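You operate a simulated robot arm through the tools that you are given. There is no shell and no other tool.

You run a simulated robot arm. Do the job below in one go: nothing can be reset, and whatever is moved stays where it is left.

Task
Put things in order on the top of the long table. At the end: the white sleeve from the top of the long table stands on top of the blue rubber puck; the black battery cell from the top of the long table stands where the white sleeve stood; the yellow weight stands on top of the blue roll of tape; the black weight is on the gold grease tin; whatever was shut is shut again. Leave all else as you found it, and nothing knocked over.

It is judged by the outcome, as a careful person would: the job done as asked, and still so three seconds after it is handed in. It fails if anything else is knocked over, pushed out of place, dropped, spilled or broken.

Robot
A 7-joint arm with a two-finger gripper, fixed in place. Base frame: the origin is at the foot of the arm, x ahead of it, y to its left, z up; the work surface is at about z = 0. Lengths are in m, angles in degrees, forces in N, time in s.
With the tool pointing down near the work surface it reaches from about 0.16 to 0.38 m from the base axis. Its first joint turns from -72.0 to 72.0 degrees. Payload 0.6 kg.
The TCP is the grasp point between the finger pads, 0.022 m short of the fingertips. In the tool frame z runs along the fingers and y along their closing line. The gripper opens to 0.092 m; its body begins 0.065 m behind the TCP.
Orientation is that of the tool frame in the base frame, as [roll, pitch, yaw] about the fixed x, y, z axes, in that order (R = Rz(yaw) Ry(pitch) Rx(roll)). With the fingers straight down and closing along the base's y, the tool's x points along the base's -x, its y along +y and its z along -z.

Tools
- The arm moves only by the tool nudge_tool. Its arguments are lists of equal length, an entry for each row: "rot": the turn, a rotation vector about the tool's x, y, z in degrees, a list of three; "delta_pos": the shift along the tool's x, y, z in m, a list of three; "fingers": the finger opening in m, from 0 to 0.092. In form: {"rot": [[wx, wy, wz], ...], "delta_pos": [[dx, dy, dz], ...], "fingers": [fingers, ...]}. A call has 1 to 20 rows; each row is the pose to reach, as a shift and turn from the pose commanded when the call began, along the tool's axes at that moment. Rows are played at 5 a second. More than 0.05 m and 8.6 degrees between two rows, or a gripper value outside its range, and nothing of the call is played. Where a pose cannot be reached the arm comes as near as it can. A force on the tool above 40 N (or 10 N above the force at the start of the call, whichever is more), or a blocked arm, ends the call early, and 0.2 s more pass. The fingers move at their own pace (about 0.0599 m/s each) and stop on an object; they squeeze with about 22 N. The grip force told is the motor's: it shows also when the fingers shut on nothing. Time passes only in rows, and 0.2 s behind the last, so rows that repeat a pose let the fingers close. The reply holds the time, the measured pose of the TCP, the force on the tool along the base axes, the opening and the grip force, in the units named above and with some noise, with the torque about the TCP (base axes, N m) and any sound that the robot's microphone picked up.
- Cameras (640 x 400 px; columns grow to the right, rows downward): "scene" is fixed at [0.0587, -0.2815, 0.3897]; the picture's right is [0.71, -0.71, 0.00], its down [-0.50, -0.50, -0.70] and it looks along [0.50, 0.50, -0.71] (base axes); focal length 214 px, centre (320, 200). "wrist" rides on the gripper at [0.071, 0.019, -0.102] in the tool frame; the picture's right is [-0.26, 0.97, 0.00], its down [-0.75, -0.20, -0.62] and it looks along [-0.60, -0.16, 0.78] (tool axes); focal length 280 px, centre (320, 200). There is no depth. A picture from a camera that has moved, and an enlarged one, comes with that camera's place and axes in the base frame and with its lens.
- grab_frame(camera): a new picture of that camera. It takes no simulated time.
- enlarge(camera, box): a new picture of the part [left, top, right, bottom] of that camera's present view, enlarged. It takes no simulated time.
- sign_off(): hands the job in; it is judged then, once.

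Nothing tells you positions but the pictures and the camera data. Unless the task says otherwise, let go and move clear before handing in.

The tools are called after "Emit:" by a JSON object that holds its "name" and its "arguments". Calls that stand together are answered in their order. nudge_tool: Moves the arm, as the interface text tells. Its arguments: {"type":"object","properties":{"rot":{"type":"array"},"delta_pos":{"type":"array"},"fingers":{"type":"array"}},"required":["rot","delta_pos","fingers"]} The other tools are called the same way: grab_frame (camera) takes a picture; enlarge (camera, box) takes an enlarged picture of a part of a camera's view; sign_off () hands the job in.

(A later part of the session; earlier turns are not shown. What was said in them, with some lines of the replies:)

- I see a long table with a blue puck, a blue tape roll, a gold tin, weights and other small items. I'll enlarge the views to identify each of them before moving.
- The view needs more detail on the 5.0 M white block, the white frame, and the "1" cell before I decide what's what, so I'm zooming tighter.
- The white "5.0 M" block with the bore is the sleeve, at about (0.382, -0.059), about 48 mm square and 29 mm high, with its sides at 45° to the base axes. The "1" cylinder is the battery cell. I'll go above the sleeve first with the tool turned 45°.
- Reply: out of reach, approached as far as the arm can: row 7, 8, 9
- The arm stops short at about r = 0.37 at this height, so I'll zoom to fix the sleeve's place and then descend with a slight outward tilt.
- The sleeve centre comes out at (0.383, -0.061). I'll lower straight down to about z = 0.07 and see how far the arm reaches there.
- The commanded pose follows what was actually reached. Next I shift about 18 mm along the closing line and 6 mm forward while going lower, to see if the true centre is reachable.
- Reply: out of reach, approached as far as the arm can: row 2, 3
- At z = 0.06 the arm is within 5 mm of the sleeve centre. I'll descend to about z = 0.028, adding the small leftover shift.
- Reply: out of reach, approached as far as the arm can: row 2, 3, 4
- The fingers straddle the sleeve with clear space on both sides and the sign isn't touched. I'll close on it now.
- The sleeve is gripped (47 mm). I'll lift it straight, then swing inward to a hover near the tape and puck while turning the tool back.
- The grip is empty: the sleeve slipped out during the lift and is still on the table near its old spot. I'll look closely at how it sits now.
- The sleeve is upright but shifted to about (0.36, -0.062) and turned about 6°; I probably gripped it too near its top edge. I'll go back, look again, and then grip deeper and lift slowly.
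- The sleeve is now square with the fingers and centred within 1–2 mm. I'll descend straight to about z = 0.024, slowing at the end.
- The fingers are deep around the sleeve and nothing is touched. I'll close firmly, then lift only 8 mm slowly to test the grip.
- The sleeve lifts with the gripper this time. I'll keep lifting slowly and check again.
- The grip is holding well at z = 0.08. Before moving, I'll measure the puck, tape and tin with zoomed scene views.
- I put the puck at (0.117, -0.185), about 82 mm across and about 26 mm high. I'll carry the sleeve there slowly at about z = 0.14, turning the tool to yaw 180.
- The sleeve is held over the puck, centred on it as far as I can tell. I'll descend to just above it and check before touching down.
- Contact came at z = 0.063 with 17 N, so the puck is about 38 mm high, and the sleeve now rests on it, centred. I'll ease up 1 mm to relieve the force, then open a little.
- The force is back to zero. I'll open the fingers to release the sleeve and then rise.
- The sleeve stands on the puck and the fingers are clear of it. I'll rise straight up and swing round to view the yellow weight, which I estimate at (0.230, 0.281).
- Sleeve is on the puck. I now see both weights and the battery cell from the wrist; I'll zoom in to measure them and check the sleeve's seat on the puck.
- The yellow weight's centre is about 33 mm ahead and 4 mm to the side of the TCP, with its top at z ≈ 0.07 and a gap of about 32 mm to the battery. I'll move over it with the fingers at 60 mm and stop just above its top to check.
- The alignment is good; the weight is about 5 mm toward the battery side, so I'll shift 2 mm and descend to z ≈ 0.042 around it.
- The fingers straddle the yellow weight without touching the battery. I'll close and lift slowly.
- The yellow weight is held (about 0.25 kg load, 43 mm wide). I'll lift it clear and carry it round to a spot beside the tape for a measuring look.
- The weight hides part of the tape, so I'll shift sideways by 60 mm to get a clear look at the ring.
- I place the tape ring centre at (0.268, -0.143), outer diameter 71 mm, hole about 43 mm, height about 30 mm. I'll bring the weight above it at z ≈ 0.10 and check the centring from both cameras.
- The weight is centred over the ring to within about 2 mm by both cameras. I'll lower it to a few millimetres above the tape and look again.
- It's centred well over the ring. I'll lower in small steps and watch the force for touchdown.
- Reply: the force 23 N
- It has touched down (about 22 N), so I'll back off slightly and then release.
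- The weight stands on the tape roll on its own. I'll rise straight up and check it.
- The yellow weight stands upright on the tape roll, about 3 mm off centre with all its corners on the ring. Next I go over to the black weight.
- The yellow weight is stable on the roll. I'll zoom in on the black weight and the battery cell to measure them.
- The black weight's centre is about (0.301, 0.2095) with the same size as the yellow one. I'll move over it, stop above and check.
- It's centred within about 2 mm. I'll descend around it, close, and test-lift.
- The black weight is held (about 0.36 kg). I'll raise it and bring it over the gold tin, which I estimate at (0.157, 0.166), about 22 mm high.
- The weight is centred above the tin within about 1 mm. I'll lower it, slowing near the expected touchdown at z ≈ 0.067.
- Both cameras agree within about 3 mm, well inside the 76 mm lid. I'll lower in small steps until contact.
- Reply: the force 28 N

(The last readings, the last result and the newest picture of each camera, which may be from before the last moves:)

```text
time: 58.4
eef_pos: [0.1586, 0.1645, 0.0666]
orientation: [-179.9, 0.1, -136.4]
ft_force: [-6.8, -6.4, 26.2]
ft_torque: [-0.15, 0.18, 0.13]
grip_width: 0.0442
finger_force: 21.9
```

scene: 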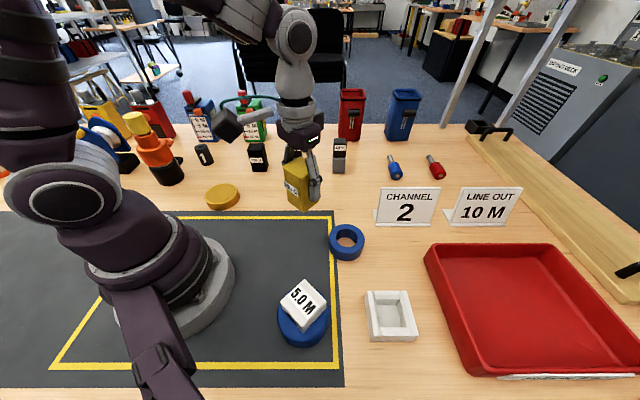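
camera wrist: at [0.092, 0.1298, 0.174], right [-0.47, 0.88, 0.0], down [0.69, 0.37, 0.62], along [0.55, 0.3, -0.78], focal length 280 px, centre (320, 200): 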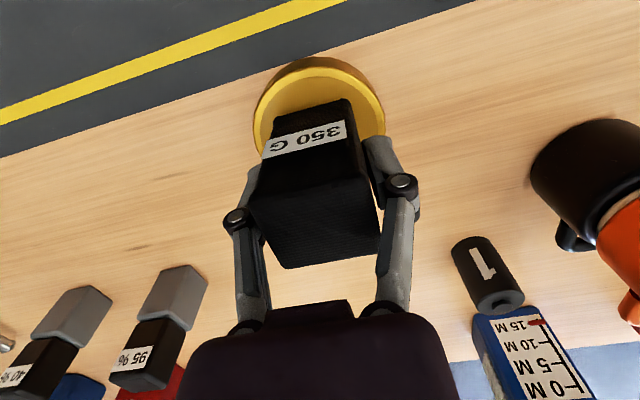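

Touchdown on the tin lid; I'll ease off and release.

Emit:
{"name": "nudge_tool", "arguments": {"rot": [[0, 0, 0], [0, 0, 0]], "delta_pos": [[0, 0, -0.0006], [0, 0, -0.0009]], "fingers": [0, 0]}}

Emit:
{"name": "nudge_tool", "arguments": {"rot": [[0, 0, 0], [0, 0, 0], [0, 0, 0], [0, 0, 0]], "delta_pos": [[0, 0, 0], [0, 0, 0], [0, 0, 0], [0, 0, 0]], "fingers": [0.046, 0.053, 0.062, 0.068]}}

Emit:
{"name": "enlarge", "arguments": {"camera": "scene", "box": [190, 150, 260, 220]}}

Emit:
{"name": "grab_frame", "arguments": {"camera": "wrist"}}

```text
time: 59.0
eef_pos: [0.1593, 0.1632, 0.0657]
orientation: [-179.9, 0.0, -136.5]
ft_force: [0.3, 0.1, -3.4]
ft_torque: [-0.02, 0.01, 0.01]
grip_width: 0.0438
finger_force: 22.4
```

```text
time: 60.0
eef_pos: [0.1593, 0.1658, 0.0673]
orientation: [180.0, 0.0, -136.5]
ft_force: [-0.8, 0.4, 0.1]
ft_torque: [0.04, -0.01, 0.01]
grip_width: 0.0678
finger_force: 0.1
```

```text
5.71 times, centred on (225, 185) of scene
camera zoom: at [0.0587, -0.2815, 0.3897], right [0.71, -0.71, 0.0], down [-0.5, -0.5, -0.7], along [0.5, 0.5, -0.71], focal length 1226 px, centre (863, 286)
```

zoom: 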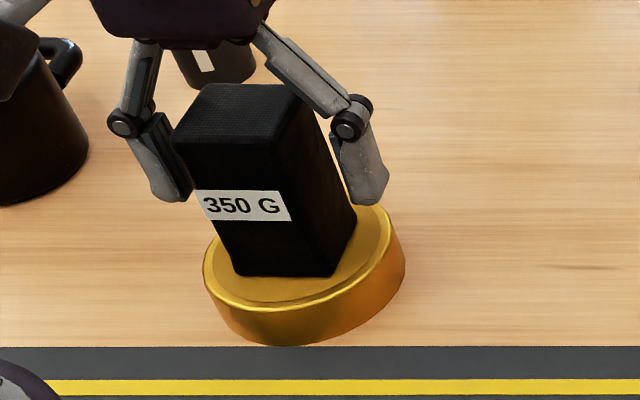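

```text
taken
camera wrist: at [0.0947, 0.129, 0.167], right [-0.47, 0.88, 0.0], down [0.69, 0.37, 0.62], along [0.55, 0.3, -0.78], focal length 280 px, centre (320, 200)
```

wrist: 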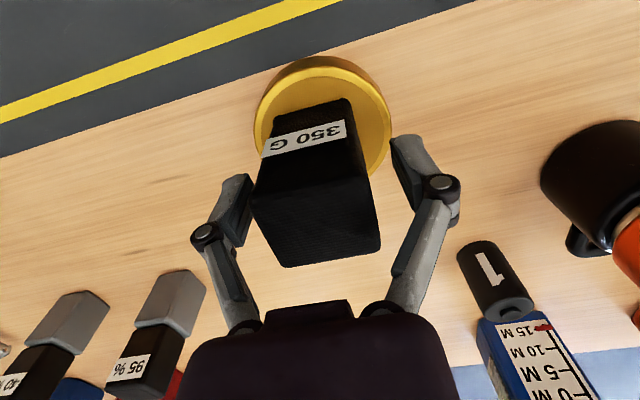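

The black weight stands on the tin. I'll rise clear and move toward the battery, turning the tool to face it radially.

Emit:
{"name": "nudge_tool", "arguments": {"rot": [[0, 0, 0], [0, 0, 0], [0, 0, 0], [0, 0, 0], [0, 0, -4.3], [0, 0, -8.6], [0, 0, -12.8], [0, 0, -17.1], [0, 0, -17.1]], "delta_pos": [[0, 0, -0.015], [0, 0, -0.045], [0, 0, -0.08], [0, 0, -0.1], [-0.0208, 0.0216, -0.1], [-0.0417, 0.0432, -0.1], [-0.0625, 0.0647, -0.1], [-0.0833, 0.0863, -0.1], [-0.0833, 0.0863, -0.1]], "fingers": [0.068, 0.068, 0.068, 0.068, 0.065, 0.06, 0.06, 0.06, 0.06]}}

Emit:
{"name": "grab_frame", "arguments": {"camera": "wrist"}}

Emit:
{"name": "grab_frame", "arguments": {"camera": "scene"}}

```text
time: 62.0
eef_pos: [0.1608, 0.2828, 0.1657]
orientation: [-179.9, -0.1, -119.4]
ft_force: [0.9, 0.3, -0.2]
ft_torque: [-0.01, -0.01, 0.0]
grip_width: 0.06
finger_force: 0.1
```

```text
taken
camera wrist: at [0.1087, 0.2311, 0.2656], right [-0.71, 0.7, 0.0], down [0.55, 0.56, 0.62], along [0.44, 0.45, -0.78], focal length 280 px, centre (320, 200)
```

wrist: 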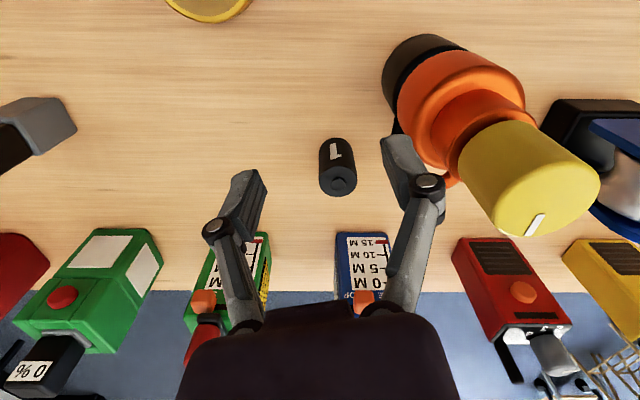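

```text
taken
```

scene: 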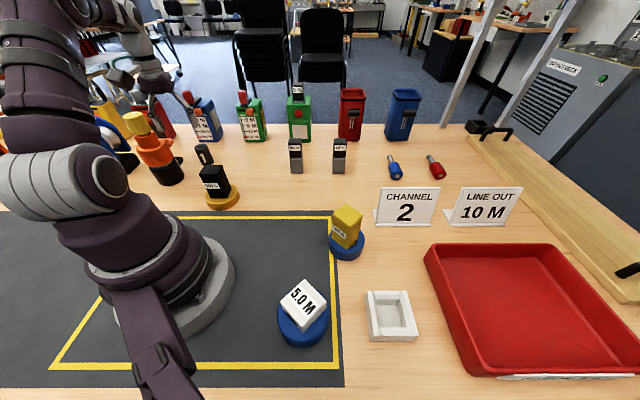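

The tall orange and yellow torch stands close to the battery on the left, so I'll measure it, and the battery, closely before approaching.

Emit:
{"name": "enlarge", "arguments": {"camera": "wrist", "box": [290, 110, 410, 220]}}

Emit:
{"name": "enlarge", "arguments": {"camera": "wrist", "box": [360, 20, 620, 250]}}

Emit:
{"name": "enlarge", "arguments": {"camera": "scene", "box": [100, 90, 260, 220]}}

```text
3.64 times, centred on (350, 165) of wrist
camera zoom: at [0.1087, 0.2311, 0.2656], right [-0.71, 0.7, 0.0], down [0.55, 0.56, 0.62], along [0.44, 0.45, -0.78], focal length 1020 px, centre (211, 327)
```

zoom: 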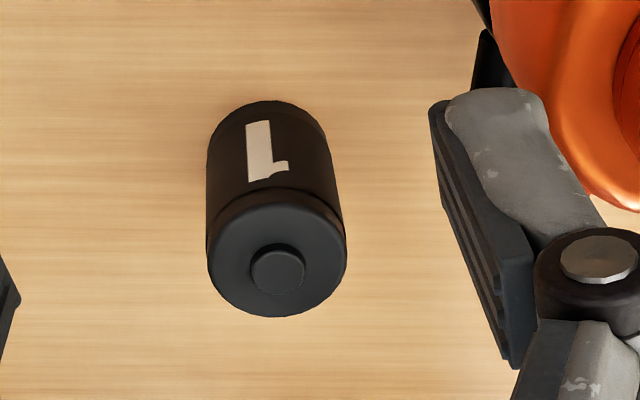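

```text
1.74 times, centred on (490, 135) of wrist
camera zoom: at [0.1087, 0.2311, 0.2656], right [-0.71, 0.7, 0.0], down [0.55, 0.56, 0.62], along [0.44, 0.45, -0.78], focal length 488 px, centre (24, 313)
```

zoom: 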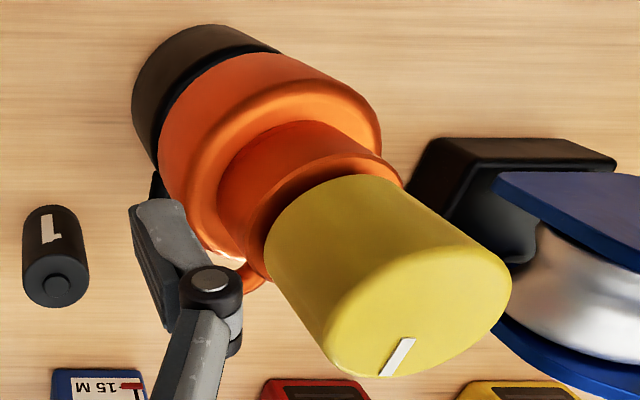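

```text
3.08 times, centred on (180, 155) of scene
camera zoom: at [0.0587, -0.2815, 0.3897], right [0.71, -0.71, 0.0], down [-0.5, -0.5, -0.7], along [0.5, 0.5, -0.71], focal length 660 px, centre (751, 338)
```

zoom: 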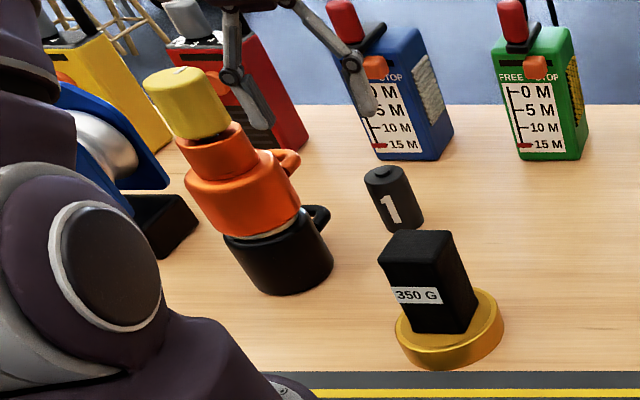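

The battery is at about (0.200, 0.347), r ≈ 0.40, 35 mm across and 52 mm tall. It is beyond vertical reach, so I'll tilt the tool 20° outward and stop above it; the torch's edge is about 50 mm to the side.

Emit:
{"name": "nudge_tool", "arguments": {"rot": [[0, -4, 0], [0, -8, 0], [0, -12, 0], [0, -16, 0], [0, -20, 0], [0, -20, 0]], "delta_pos": [[-0.015, -0.0006, 0.011], [-0.03, -0.0011, 0.022], [-0.045, -0.0017, 0.033], [-0.06, -0.0022, 0.045], [-0.0748, -0.0028, 0.0557], [-0.0748, -0.0028, 0.0557]], "fingers": [0.058, 0.058, 0.058, 0.058, 0.058, 0.058]}}

Emit:
{"name": "grab_frame", "arguments": {"camera": "wrist"}}

Emit:
{"name": "enlarge", "arguments": {"camera": "scene", "box": [100, 90, 260, 220]}}

```text
time: 63.4
eef_pos: [0.2006, 0.3485, 0.1104]
orientation: [179.9, 19.9, -119.4]
ft_force: [0.1, -0.5, 0.3]
ft_torque: [0.0, 0.02, -0.02]
grip_width: 0.0581
finger_force: 0.1
```

```text
taken
camera wrist: at [0.1335, 0.2683, 0.1796], right [-0.72, 0.69, 0.09], down [0.42, 0.33, 0.85], along [0.55, 0.65, -0.53], focal length 280 px, centre (320, 200)
```

wrist: 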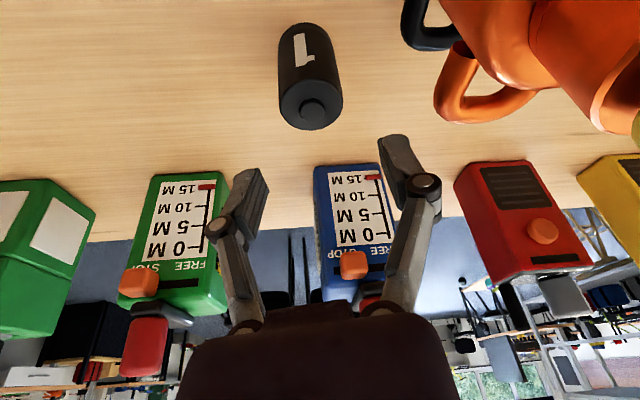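

```text
3.08 times, centred on (180, 155) of scene
camera zoom: at [0.0587, -0.2815, 0.3897], right [0.71, -0.71, 0.0], down [-0.5, -0.5, -0.7], along [0.5, 0.5, -0.71], focal length 660 px, centre (751, 338)
```

zoom: 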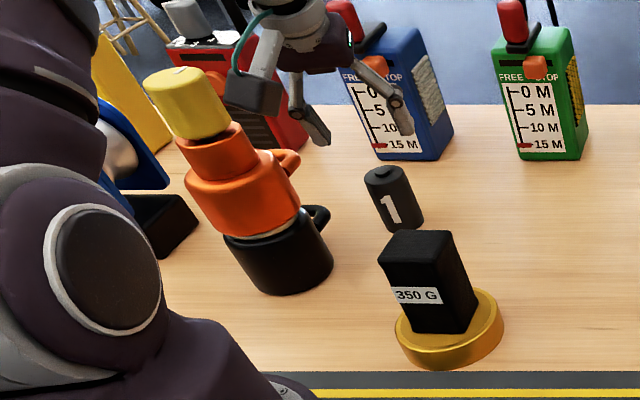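

The tilted pose is reachable and sits right above the battery. I'll descend vertically around it to z ≈ 0.031.

Emit:
{"name": "nudge_tool", "arguments": {"rot": [[0, 0, 0], [0, 0, 0], [0, 0, 0], [0, 0, 0]], "delta_pos": [[0.0068, 0, 0.0188], [0.0137, 0, 0.0376], [0.0164, 0, 0.0451], [0.0164, 0, 0.0451]], "fingers": [0.058, 0.058, 0.058, 0.058]}}

Emit:
{"name": "grab_frame", "arguments": {"camera": "wrist"}}

Emit:
{"name": "enlarge", "arguments": {"camera": "scene", "box": [130, 90, 250, 190]}}

```text
time: 64.4
eef_pos: [0.1998, 0.3485, 0.063]
orientation: [180.0, 20.1, -119.4]
ft_force: [-0.4, -0.4, -0.8]
ft_torque: [-0.02, -0.02, 0.01]
grip_width: 0.0578
finger_force: 0.1
```

```text
taken
camera wrist: at [0.133, 0.2683, 0.1327], right [-0.72, 0.69, 0.09], down [0.42, 0.33, 0.85], along [0.55, 0.65, -0.53], focal length 280 px, centre (320, 200)
```

wrist: 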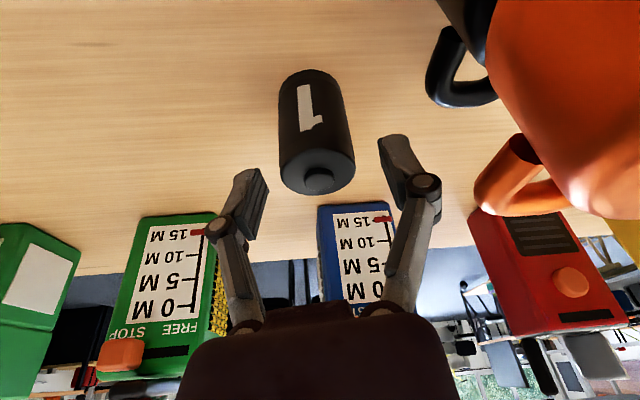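

```text
4.00 times, centred on (190, 140) of scene
camera zoom: at [0.0587, -0.2815, 0.3897], right [0.71, -0.71, 0.0], down [-0.5, -0.5, -0.7], along [0.5, 0.5, -0.71], focal length 858 px, centre (840, 440)
```

zoom: 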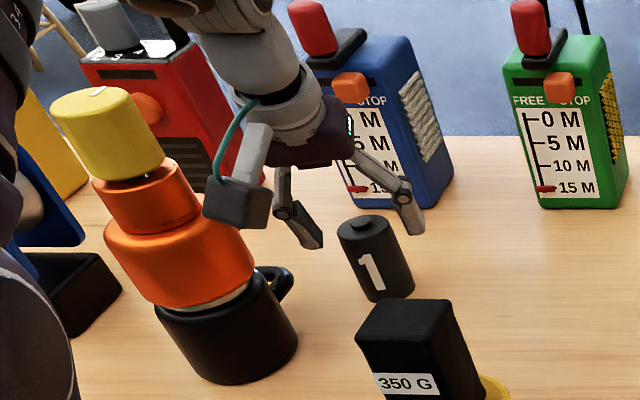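

The battery lies centrally between the fingers and the torch is clear. I'll continue down to grip height.

Emit:
{"name": "nudge_tool", "arguments": {"rot": [[0, 0, 0], [0, 0, 0], [0, 0, 0], [0, 0, 0]], "delta_pos": [[0.0041, 0, 0.0113], [0.0079, 0, 0.0216], [0.0109, 0, 0.0301], [0.0109, 0, 0.0301]], "fingers": [0.058, 0.058, 0.058, 0.058]}}

Emit:
{"name": "grab_frame", "arguments": {"camera": "wrist"}}

Emit:
{"name": "enlarge", "arguments": {"camera": "scene", "box": [130, 90, 250, 190]}}

```text
time: 65.4
eef_pos: [0.1992, 0.3486, 0.0311]
orientation: [-180.0, 20.0, -119.3]
ft_force: [0.7, 1.2, -0.7]
ft_torque: [0.01, 0.0, 0.02]
grip_width: 0.058
finger_force: 0.0
```

```text
taken
camera wrist: at [0.1326, 0.2689, 0.1], right [-0.72, 0.69, 0.09], down [0.42, 0.33, 0.84], along [0.55, 0.65, -0.53], focal length 280 px, centre (320, 200)
```

wrist: 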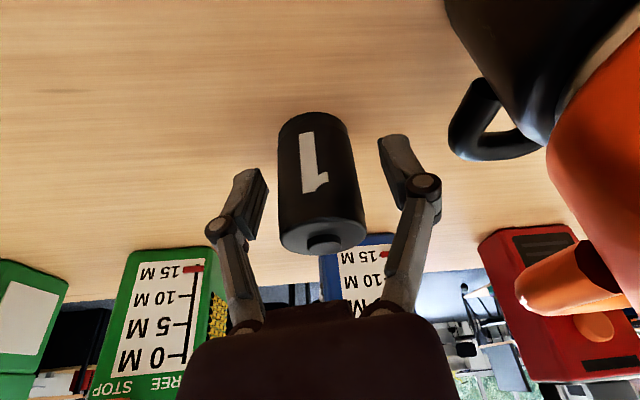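

```text
4.00 times, centred on (190, 140) of scene
camera zoom: at [0.0587, -0.2815, 0.3897], right [0.71, -0.71, 0.0], down [-0.5, -0.5, -0.7], along [0.5, 0.5, -0.71], focal length 858 px, centre (840, 440)
```

zoom: 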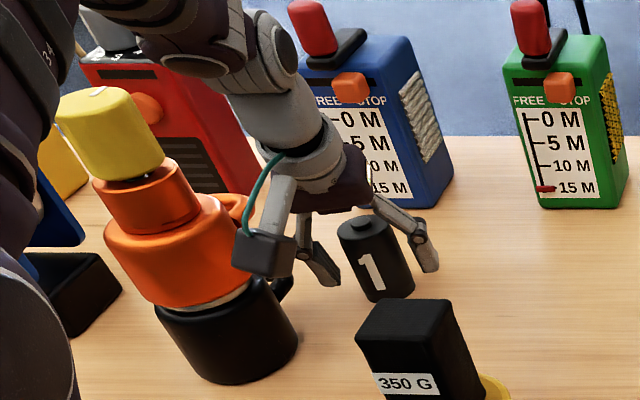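

The battery is between the pads at mid-height. I'll close gently and do a small vertical test lift.

Emit:
{"name": "nudge_tool", "arguments": {"rot": [[0, 0, 0], [0, 0, 0], [0, 0, 0], [0, 0, 0], [0, 0, 0], [0, 0, 0], [0, 0, 0]], "delta_pos": [[0, 0, 0], [0, 0, 0], [0, 0, 0], [0, 0, 0], [0, 0, 0], [0, 0, 0], [0, 0, 0]], "fingers": [0.05, 0.044, 0.039, 0.034, 0.0, 0.0, 0.0]}}

Emit:
{"name": "nudge_tool", "arguments": {"rot": [[0, 0, 0], [0, 0, 0], [0, 0, 0], [0, 0, 0], [0, 0, 0]], "delta_pos": [[-0.0005, 0, -0.0014], [-0.0014, 0, -0.0038], [-0.0027, 0, -0.0075], [-0.0041, 0, -0.0113], [-0.0041, 0, -0.0113]], "fingers": [0, 0, 0, 0, 0]}}

Emit:
{"name": "grab_frame", "arguments": {"camera": "wrist"}}

Emit:
{"name": "enlarge", "arguments": {"camera": "scene", "box": [130, 90, 250, 190]}}

```text
time: 67.0
eef_pos: [0.1994, 0.3486, 0.0307]
orientation: [180.0, 20.1, -119.5]
ft_force: [0.0, -1.4, 4.0]
ft_torque: [-0.06, -0.03, 0.01]
grip_width: 0.035
finger_force: 21.9
```

```text
time: 68.2
eef_pos: [0.1993, 0.3476, 0.0424]
orientation: [180.0, 20.0, -119.5]
ft_force: [-1.2, -0.2, -0.8]
ft_torque: [0.02, 0.01, 0.01]
grip_width: 0.035
finger_force: 21.9
```

```text
taken
camera wrist: at [0.1329, 0.2682, 0.1124], right [-0.72, 0.69, 0.09], down [0.42, 0.33, 0.84], along [0.55, 0.65, -0.53], focal length 280 px, centre (320, 200)
```

wrist: 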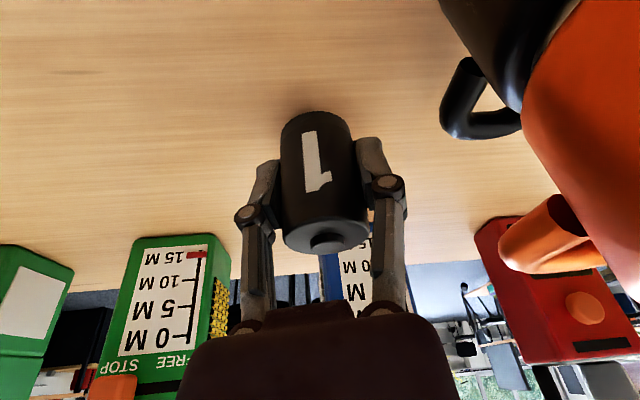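

```text
4.00 times, centred on (190, 140) of scene
camera zoom: at [0.0587, -0.2815, 0.3897], right [0.71, -0.71, 0.0], down [-0.5, -0.5, -0.7], along [0.5, 0.5, -0.71], focal length 858 px, centre (840, 440)
```

zoom: 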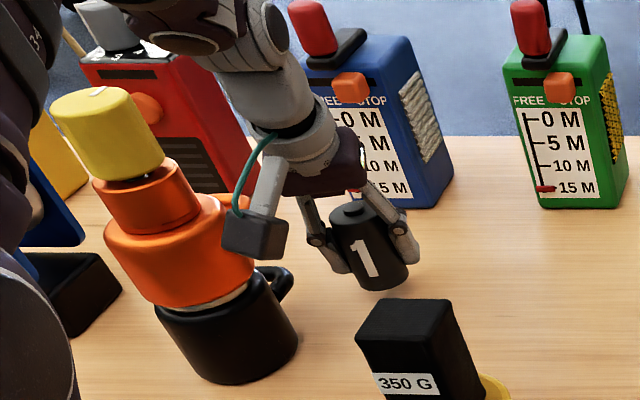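

The battery is securely held upright. I'll lift it, retract to r ≈ 0.34 at z ≈ 0.17, and swing round at constant tilt toward the sleeve's old spot.

Emit:
{"name": "nudge_tool", "arguments": {"rot": [[0, 0, 0], [0, 0, 0], [0, 0, 0], [0, 0, 0], [0, 0, 0], [0, 0, 0], [1.69, 0, 4.65], [3.39, 0, 9.3], [5.08, 0, 13.95], [6.77, 0, 18.6], [8.46, 0, 23.3], [10.16, 0, 27.9], [11.85, 0, 32.6], [13.54, 0, 37.2], [15.24, 0, 41.9], [16.93, 0, 46.5], [18.62, 0, 51.2], [20.32, 0, 55.8], [22.0, 0, 60.5], [23.7, 0, 65.1]], "delta_pos": [[-0.0041, 0, -0.0113], [-0.0109, 0, -0.0301], [-0.0188, 0, -0.0517], [-0.017, 0.0001, -0.079], [-0.002, 0.0002, -0.111], [0.0146, 0.0004, -0.1384], [0.0159, -0.0289, -0.1388], [0.0196, -0.058, -0.1402], [0.0258, -0.0867, -0.1424], [0.0342, -0.1145, -0.1455], [0.0449, -0.1417, -0.1494], [0.0576, -0.1676, -0.1541], [0.0726, -0.1925, -0.1595], [0.0893, -0.2158, -0.1656], [0.1079, -0.2374, -0.1724], [0.1282, -0.2573, -0.1798], [0.1501, -0.2752, -0.1877], [0.1733, -0.2911, -0.1962], [0.1977, -0.3047, -0.205], [0.2233, -0.316, -0.2143]], "fingers": [0, 0, 0, 0, 0, 0, 0, 0, 0, 0, 0, 0, 0, 0, 0, 0, 0, 0, 0, 0]}}

Emit:
{"name": "grab_frame", "arguments": {"camera": "wrist"}}

Emit:
{"name": "grab_frame", "arguments": {"camera": "scene"}}

```text
time: 72.4
eef_pos: [0.3348, -0.0534, 0.1674]
orientation: [-180.0, 20.0, 171.3]
ft_force: [0.1, 0.0, -1.3]
ft_torque: [0.01, 0.01, 0.0]
grip_width: 0.035
finger_force: 21.9
```

```text
taken
camera wrist: at [0.2373, -0.0195, 0.2377], right [0.39, 0.92, 0.09], down [0.46, -0.28, 0.84], along [0.8, -0.29, -0.53], focal length 280 px, centre (320, 200)
```

wrist: 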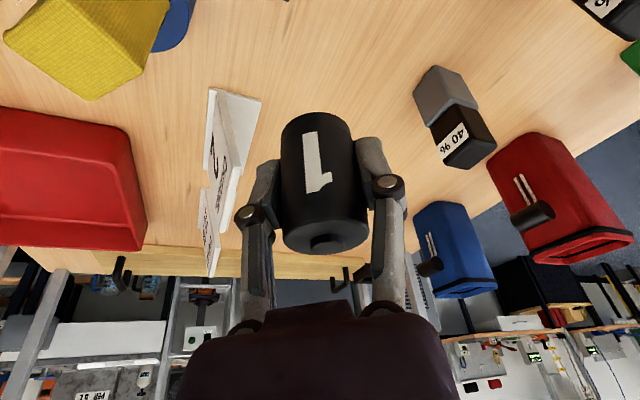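

```text
taken
```

scene: 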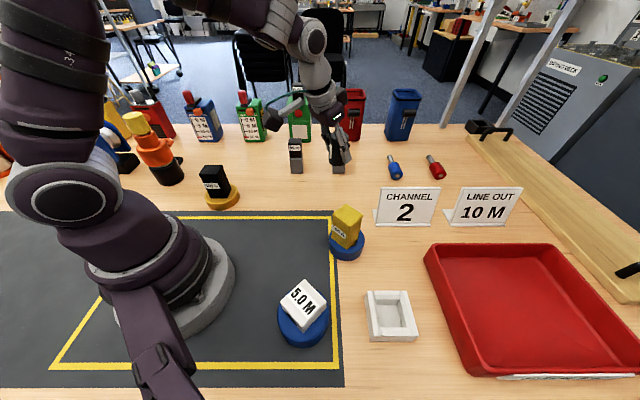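

The battery is held upright near the target. I'll move out over (0.383, -0.061) and down to z ≈ 0.10, then check before lowering.

Emit:
{"name": "nudge_tool", "arguments": {"rot": [[0, 0, 0], [0, 0, 0], [0, 0, 0], [0, 0, 0], [0, 0, 0]], "delta_pos": [[-0.0046, 0, 0.0159], [-0.0107, -0.0001, 0.0372], [-0.0169, -0.0002, 0.0584], [-0.023, -0.0002, 0.0797], [-0.023, -0.0002, 0.0797]], "fingers": [0, 0, 0, 0, 0]}}

Emit:
{"name": "grab_frame", "arguments": {"camera": "wrist"}}

Emit:
{"name": "enlarge", "arguments": {"camera": "scene", "box": [300, 120, 440, 230]}}

```text
time: 73.6
eef_pos: [0.3839, -0.0619, 0.1017]
orientation: [179.9, 20.0, 171.4]
ft_force: [-0.8, 0.0, -1.0]
ft_torque: [-0.01, -0.01, -0.02]
grip_width: 0.035
finger_force: 21.3
```

```text
taken
camera wrist: at [0.2873, -0.0279, 0.1713], right [0.39, 0.92, 0.09], down [0.46, -0.28, 0.85], along [0.8, -0.29, -0.53], focal length 280 px, centre (320, 200)
```

wrist: 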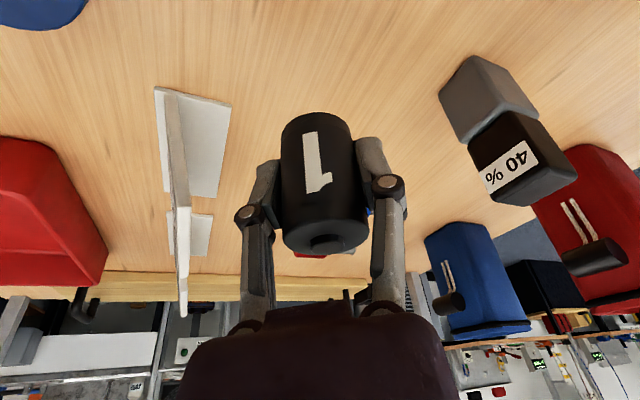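

```text
3.64 times, centred on (370, 175) of scene
camera zoom: at [0.0587, -0.2815, 0.3897], right [0.71, -0.71, 0.0], down [-0.5, -0.5, -0.7], along [0.5, 0.5, -0.71], focal length 780 px, centre (138, 291)
```

zoom: 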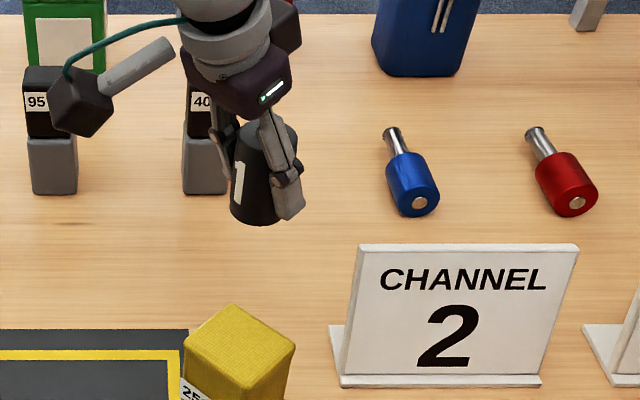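

The pose is over the target spot with ample clearance to the sign and the 40 % pack. I'll lower to just above the table.

Emit:
{"name": "nudge_tool", "arguments": {"rot": [[0, 0, 0], [0, 0, 0], [0, 0, 0], [0, 0, 0], [0, 0, 0], [0, 0, 0]], "delta_pos": [[0.0041, 0, 0.0113], [0.0103, 0, 0.0282], [0.0157, 0, 0.0432], [0.0205, 0, 0.0564], [0.023, 0, 0.063], [0.023, 0, 0.063]], "fingers": [0, 0, 0, 0, 0, 0]}}

Emit:
{"name": "grab_frame", "arguments": {"camera": "wrist"}}

Emit:
{"name": "enlarge", "arguments": {"camera": "scene", "box": [300, 140, 410, 230]}}

```text
time: 75.0
eef_pos: [0.385, -0.0617, 0.0337]
orientation: [179.9, 20.0, 171.4]
ft_force: [-0.2, -0.2, -0.8]
ft_torque: [0.01, -0.01, 0.01]
grip_width: 0.035
finger_force: 21.9
```

```text
taken
camera wrist: at [0.2865, -0.0277, 0.1048], right [0.39, 0.92, 0.09], down [0.46, -0.28, 0.85], along [0.8, -0.29, -0.53], focal length 280 px, centre (320, 200)
```

wrist: 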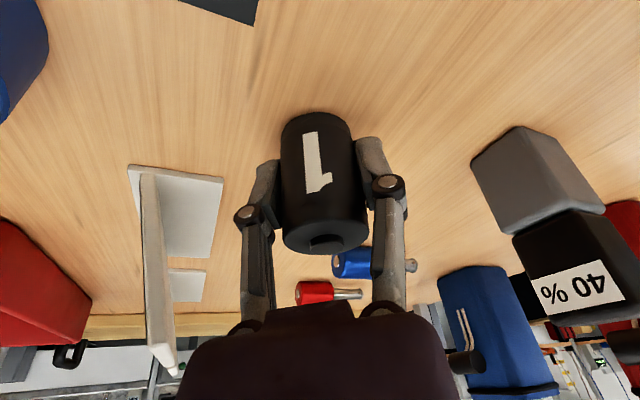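

```text
4.44 times, centred on (355, 185) of scene
camera zoom: at [0.0587, -0.2815, 0.3897], right [0.71, -0.71, 0.0], down [-0.5, -0.5, -0.7], along [0.5, 0.5, -0.71], focal length 953 px, centre (164, 267)
```

zoom: 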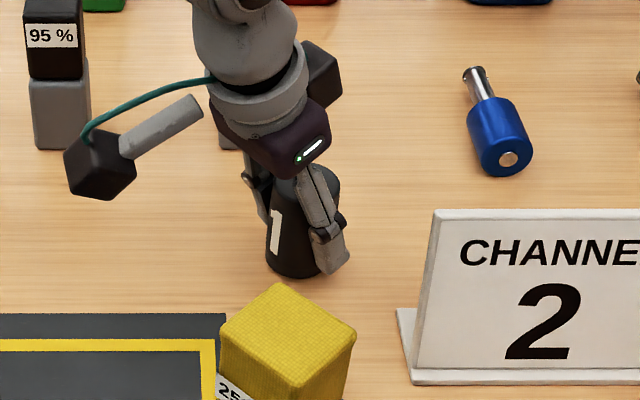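

The battery's base sits within about 2 mm of the sleeve's old centre. I'll lower in small steps until it touches the table.

Emit:
{"name": "nudge_tool", "arguments": {"rot": [[0, 0, 0], [0, 0, 0]], "delta_pos": [[0.0003, 0, 0.0009], [0.0007, 0, 0.0019]], "fingers": [0, 0]}}

Emit:
{"name": "nudge_tool", "arguments": {"rot": [[0, 0, 0], [0, 0, 0]], "delta_pos": [[0.0002, 0, 0.0005], [0.0003, 0, 0.0009]], "fingers": [0, 0]}}

```text
time: 75.6
eef_pos: [0.383, -0.0605, 0.0336]
orientation: [180.0, 20.0, 171.3]
ft_force: [-0.4, -0.4, -1.3]
ft_torque: [0.02, 0.02, -0.01]
grip_width: 0.0354
finger_force: 21.6
```

```text
time: 76.2
eef_pos: [0.3826, -0.06, 0.0311]
orientation: [179.9, 20.0, 171.3]
ft_force: [0.0, 0.1, -1.8]
ft_torque: [0.0, -0.01, -0.01]
grip_width: 0.0348
finger_force: 21.5
```

Emit:
{"name": "nudge_tool", "arguments": {"rot": [[0, 0, 0], [0, 0, 0]], "delta_pos": [[0.0002, 0, 0.0005], [0.0003, 0, 0.0009]], "fingers": [0, 0]}}

```text
time: 76.8
eef_pos: [0.3828, -0.0597, 0.0309]
orientation: [180.0, 19.9, 171.4]
ft_force: [0.8, -0.1, -1.2]
ft_torque: [0.01, -0.02, -0.02]
grip_width: 0.0352
finger_force: 21.9
```

Emit:
{"name": "nudge_tool", "arguments": {"rot": [[0, 0, 0], [0, 0, 0]], "delta_pos": [[0.0002, 0, 0.0005], [0.0003, 0, 0.0009]], "fingers": [0, 0]}}

```text
time: 77.4
eef_pos: [0.3836, -0.0613, 0.0297]
orientation: [179.9, 20.2, 171.3]
ft_force: [-3.6, 1.1, 19.9]
ft_torque: [0.01, 0.22, 0.09]
grip_width: 0.035
finger_force: 22.9
```

It has touched down; I'll ease off slightly and open.

Emit:
{"name": "nudge_tool", "arguments": {"rot": [[0, 0, 0], [0, 0, 0]], "delta_pos": [[-0.0001, 0, -0.0003], [-0.0002, 0, -0.0007]], "fingers": [0, 0]}}

Emit:
{"name": "nudge_tool", "arguments": {"rot": [[0, 0, 0], [0, 0, 0], [0, 0, 0], [0, 0, 0]], "delta_pos": [[0, 0, 0], [0, 0, 0], [0, 0, 0], [0, 0, 0]], "fingers": [0.037, 0.043, 0.05, 0.058]}}

Emit:
{"name": "grab_frame", "arguments": {"camera": "wrist"}}

Emit:
{"name": "enlarge", "arguments": {"camera": "scene", "box": [300, 140, 410, 230]}}

```text
time: 78.0
eef_pos: [0.3842, -0.0601, 0.0306]
orientation: [179.9, 20.0, 171.4]
ft_force: [4.0, 0.3, 9.2]
ft_torque: [-0.04, -0.18, 0.02]
grip_width: 0.0352
finger_force: 22.1
```

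```text
time: 79.0
eef_pos: [0.3835, -0.0608, 0.0305]
orientation: [-180.0, 20.0, 171.4]
ft_force: [-0.1, -0.7, -0.1]
ft_torque: [0.02, 0.02, -0.03]
grip_width: 0.058
finger_force: 0.1
```

```text
taken
camera wrist: at [0.2861, -0.0272, 0.0999], right [0.39, 0.92, 0.09], down [0.46, -0.28, 0.84], along [0.8, -0.29, -0.53], focal length 280 px, centre (320, 200)
```

wrist: 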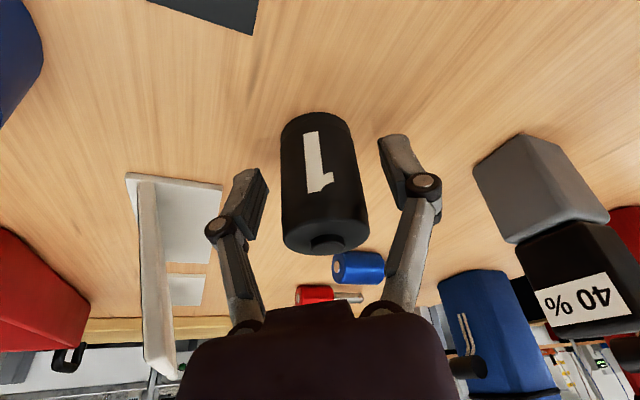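

```text
4.44 times, centred on (355, 185) of scene
camera zoom: at [0.0587, -0.2815, 0.3897], right [0.71, -0.71, 0.0], down [-0.5, -0.5, -0.7], along [0.5, 0.5, -0.71], focal length 953 px, centre (164, 267)
```

zoom: 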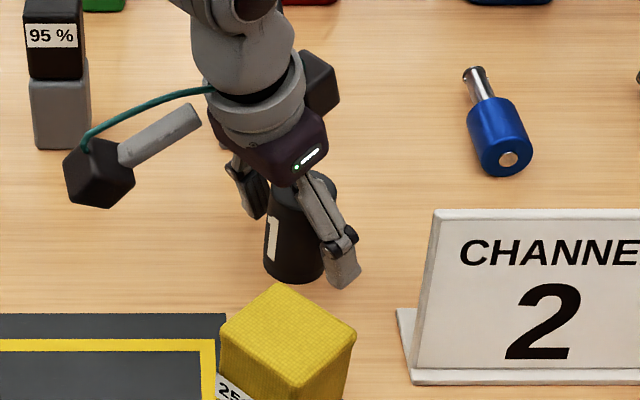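

The battery stands free. I'll rise vertically and then retract to a clear position for a full check.

Emit:
{"name": "nudge_tool", "arguments": {"rot": [[0, 0, 0], [0, 0, 0], [0, 0, 0], [0, 0, 0], [0, 0, 0]], "delta_pos": [[-0.0051, 0, -0.0141], [-0.0137, 0, -0.0376], [-0.0239, 0, -0.0658], [-0.0325, 0, -0.0893], [-0.0325, 0, -0.0893]], "fingers": [0.058, 0.058, 0.058, 0.058, 0.058]}}

Emit:
{"name": "nudge_tool", "arguments": {"rot": [[0, 4, 0], [0, 8, 0], [0, 12, 0], [0, 16, 0], [0, 20, 0], [0, 20, 0]], "delta_pos": [[0.014, 0, -0.02], [0.028, 0, -0.04], [0.042, 0, -0.06], [0.056, 0, -0.075], [0.07, 0, -0.09], [0.07, 0, -0.09]], "fingers": [0.058, 0.058, 0.058, 0.058, 0.058, 0.058]}}

Emit:
{"name": "grab_frame", "arguments": {"camera": "scene"}}

Emit:
{"name": "grab_frame", "arguments": {"camera": "wrist"}}

```text
time: 80.2
eef_pos: [0.3831, -0.0606, 0.1248]
orientation: [-179.9, 20.0, 171.3]
ft_force: [0.3, -0.4, -0.6]
ft_torque: [0.0, 0.05, -0.02]
grip_width: 0.0578
finger_force: 0.0
```

```text
time: 81.6
eef_pos: [0.2877, -0.0474, 0.1848]
orientation: [179.9, 0.0, 171.3]
ft_force: [-0.5, -0.6, -0.6]
ft_torque: [-0.01, 0.02, -0.03]
grip_width: 0.0581
finger_force: 0.1
```

```text
taken
```

scene: 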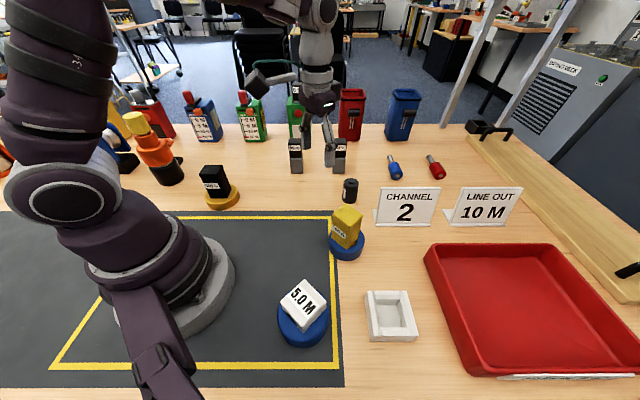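

```text
taken
camera wrist: at [0.2202, -0.018, 0.2852], right [0.4, 0.91, 0.0], down [0.71, -0.32, 0.62], along [0.57, -0.25, -0.78], focal length 280 px, centre (320, 200)
```

wrist: 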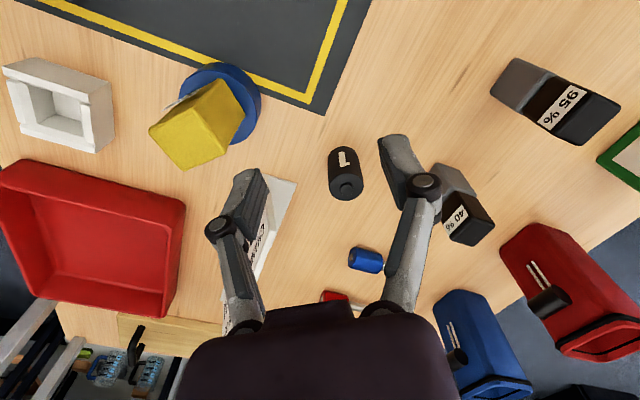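

All four moves look done. I'll zoom in on each placed item for a final check.

Emit:
{"name": "enlarge", "arguments": {"camera": "scene", "box": [328, 176, 372, 212]}}

Emit:
{"name": "enlarge", "arguments": {"camera": "scene", "box": [260, 190, 400, 360]}}

Emit:
{"name": "enlarge", "arguments": {"camera": "scene", "box": [80, 90, 280, 220]}}

Emit:
{"name": "enlarge", "arguments": {"camera": "wrist", "box": [130, 40, 400, 210]}}

Emit:
{"name": "enlarge", "arguments": {"camera": "scene", "box": [260, 80, 460, 220]}}

```text
11.11 times, centred on (350, 194) of scene
camera zoom: at [0.0587, -0.2815, 0.3897], right [0.71, -0.71, 0.0], down [-0.5, -0.5, -0.7], along [0.5, 0.5, -0.71], focal length 2383 px, centre (-13, 267)
```

zoom: 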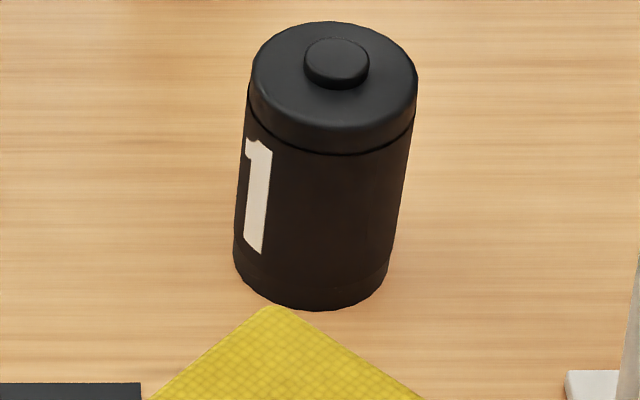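

```text
2.35 times, centred on (330, 275) of scene
camera zoom: at [0.0587, -0.2815, 0.3897], right [0.71, -0.71, 0.0], down [-0.5, -0.5, -0.7], along [0.5, 0.5, -0.71], focal length 505 px, centre (296, 24)
```

zoom: 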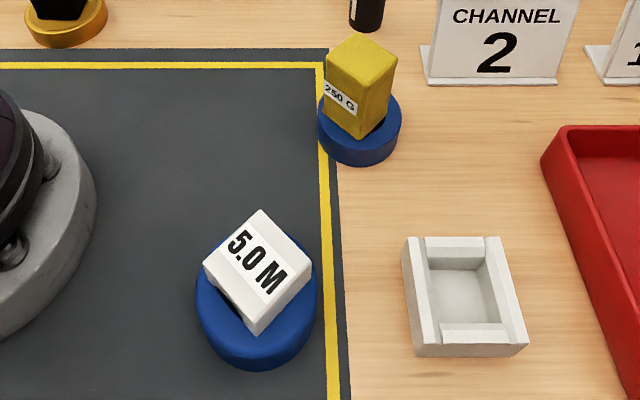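

```text
3.08 times, centred on (180, 155) of scene
camera zoom: at [0.0587, -0.2815, 0.3897], right [0.71, -0.71, 0.0], down [-0.5, -0.5, -0.7], along [0.5, 0.5, -0.71], focal length 660 px, centre (751, 338)
```

zoom: 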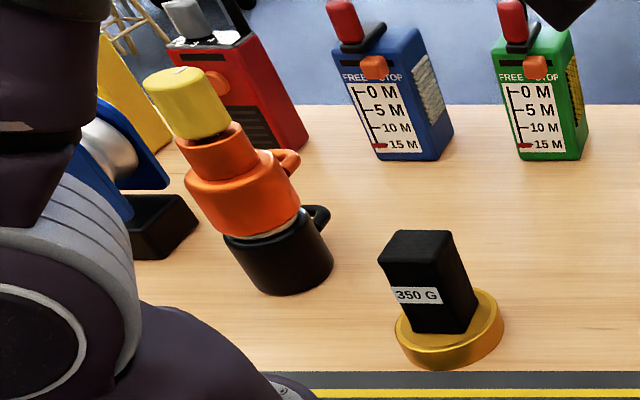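

```text
2.35 times, centred on (265, 125) of wrist
camera zoom: at [0.2202, -0.018, 0.2852], right [0.4, 0.91, 0.0], down [0.71, -0.32, 0.62], along [0.57, -0.25, -0.78], focal length 660 px, centre (449, 376)
```

zoom: 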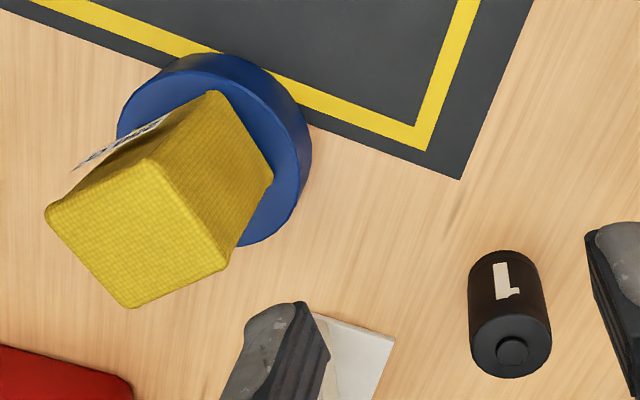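

```text
2.86 times, centred on (360, 150) of scene
camera zoom: at [0.0587, -0.2815, 0.3897], right [0.71, -0.71, 0.0], down [-0.5, -0.5, -0.7], along [0.5, 0.5, -0.71], focal length 613 px, centre (206, 343)
```

zoom: 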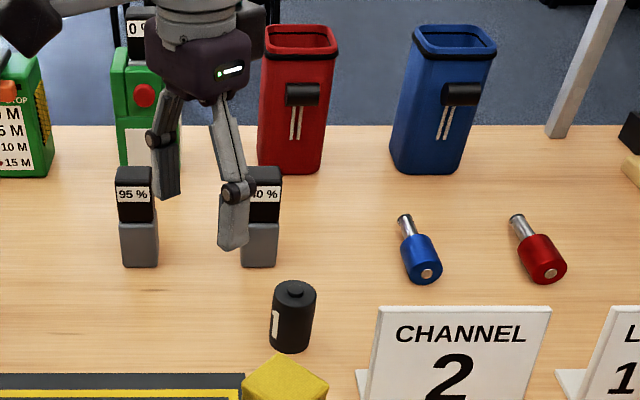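

The check shows what was asked:
- The sleeve stands on the puck.
- The battery stands on the sleeve's old spot, within about 2 mm.
- The yellow weight stands on the tape roll.
- The black weight stands on the gold tin.

Nothing else has moved, nothing was opened, and the arm is clear with its fingers empty, so I'm handing in.

Emit:
{"name": "sign_off", "arguments": {}}

```text
The job is handed in.
```

I've handed the job in with everything standing as you asked in the last pictures; no verdict has come back yet.

- **White sleeve:** it stands on top of the blue rubber puck. It slipped out of my grip on the first lift. It stayed upright but slid about 2 cm, so I gripped it again lower down and carried it over. I turned it on the way, so it no longer faces the way it did.
- **Black battery cell:** it stands where the sleeve first stood, within about 2–3 mm by my measurement.
- **Yellow weight:** it stands upright on the blue roll of tape, about 3 mm off centre, with all its corners on the ring.
- **Black weight:** it stands on the gold grease tin, within about 3 mm of the centre.

I didn't open anything, so there was nothing to shut again. I saw nothing else moved or knocked over, and the arm is clear of everything with its fingers empty.
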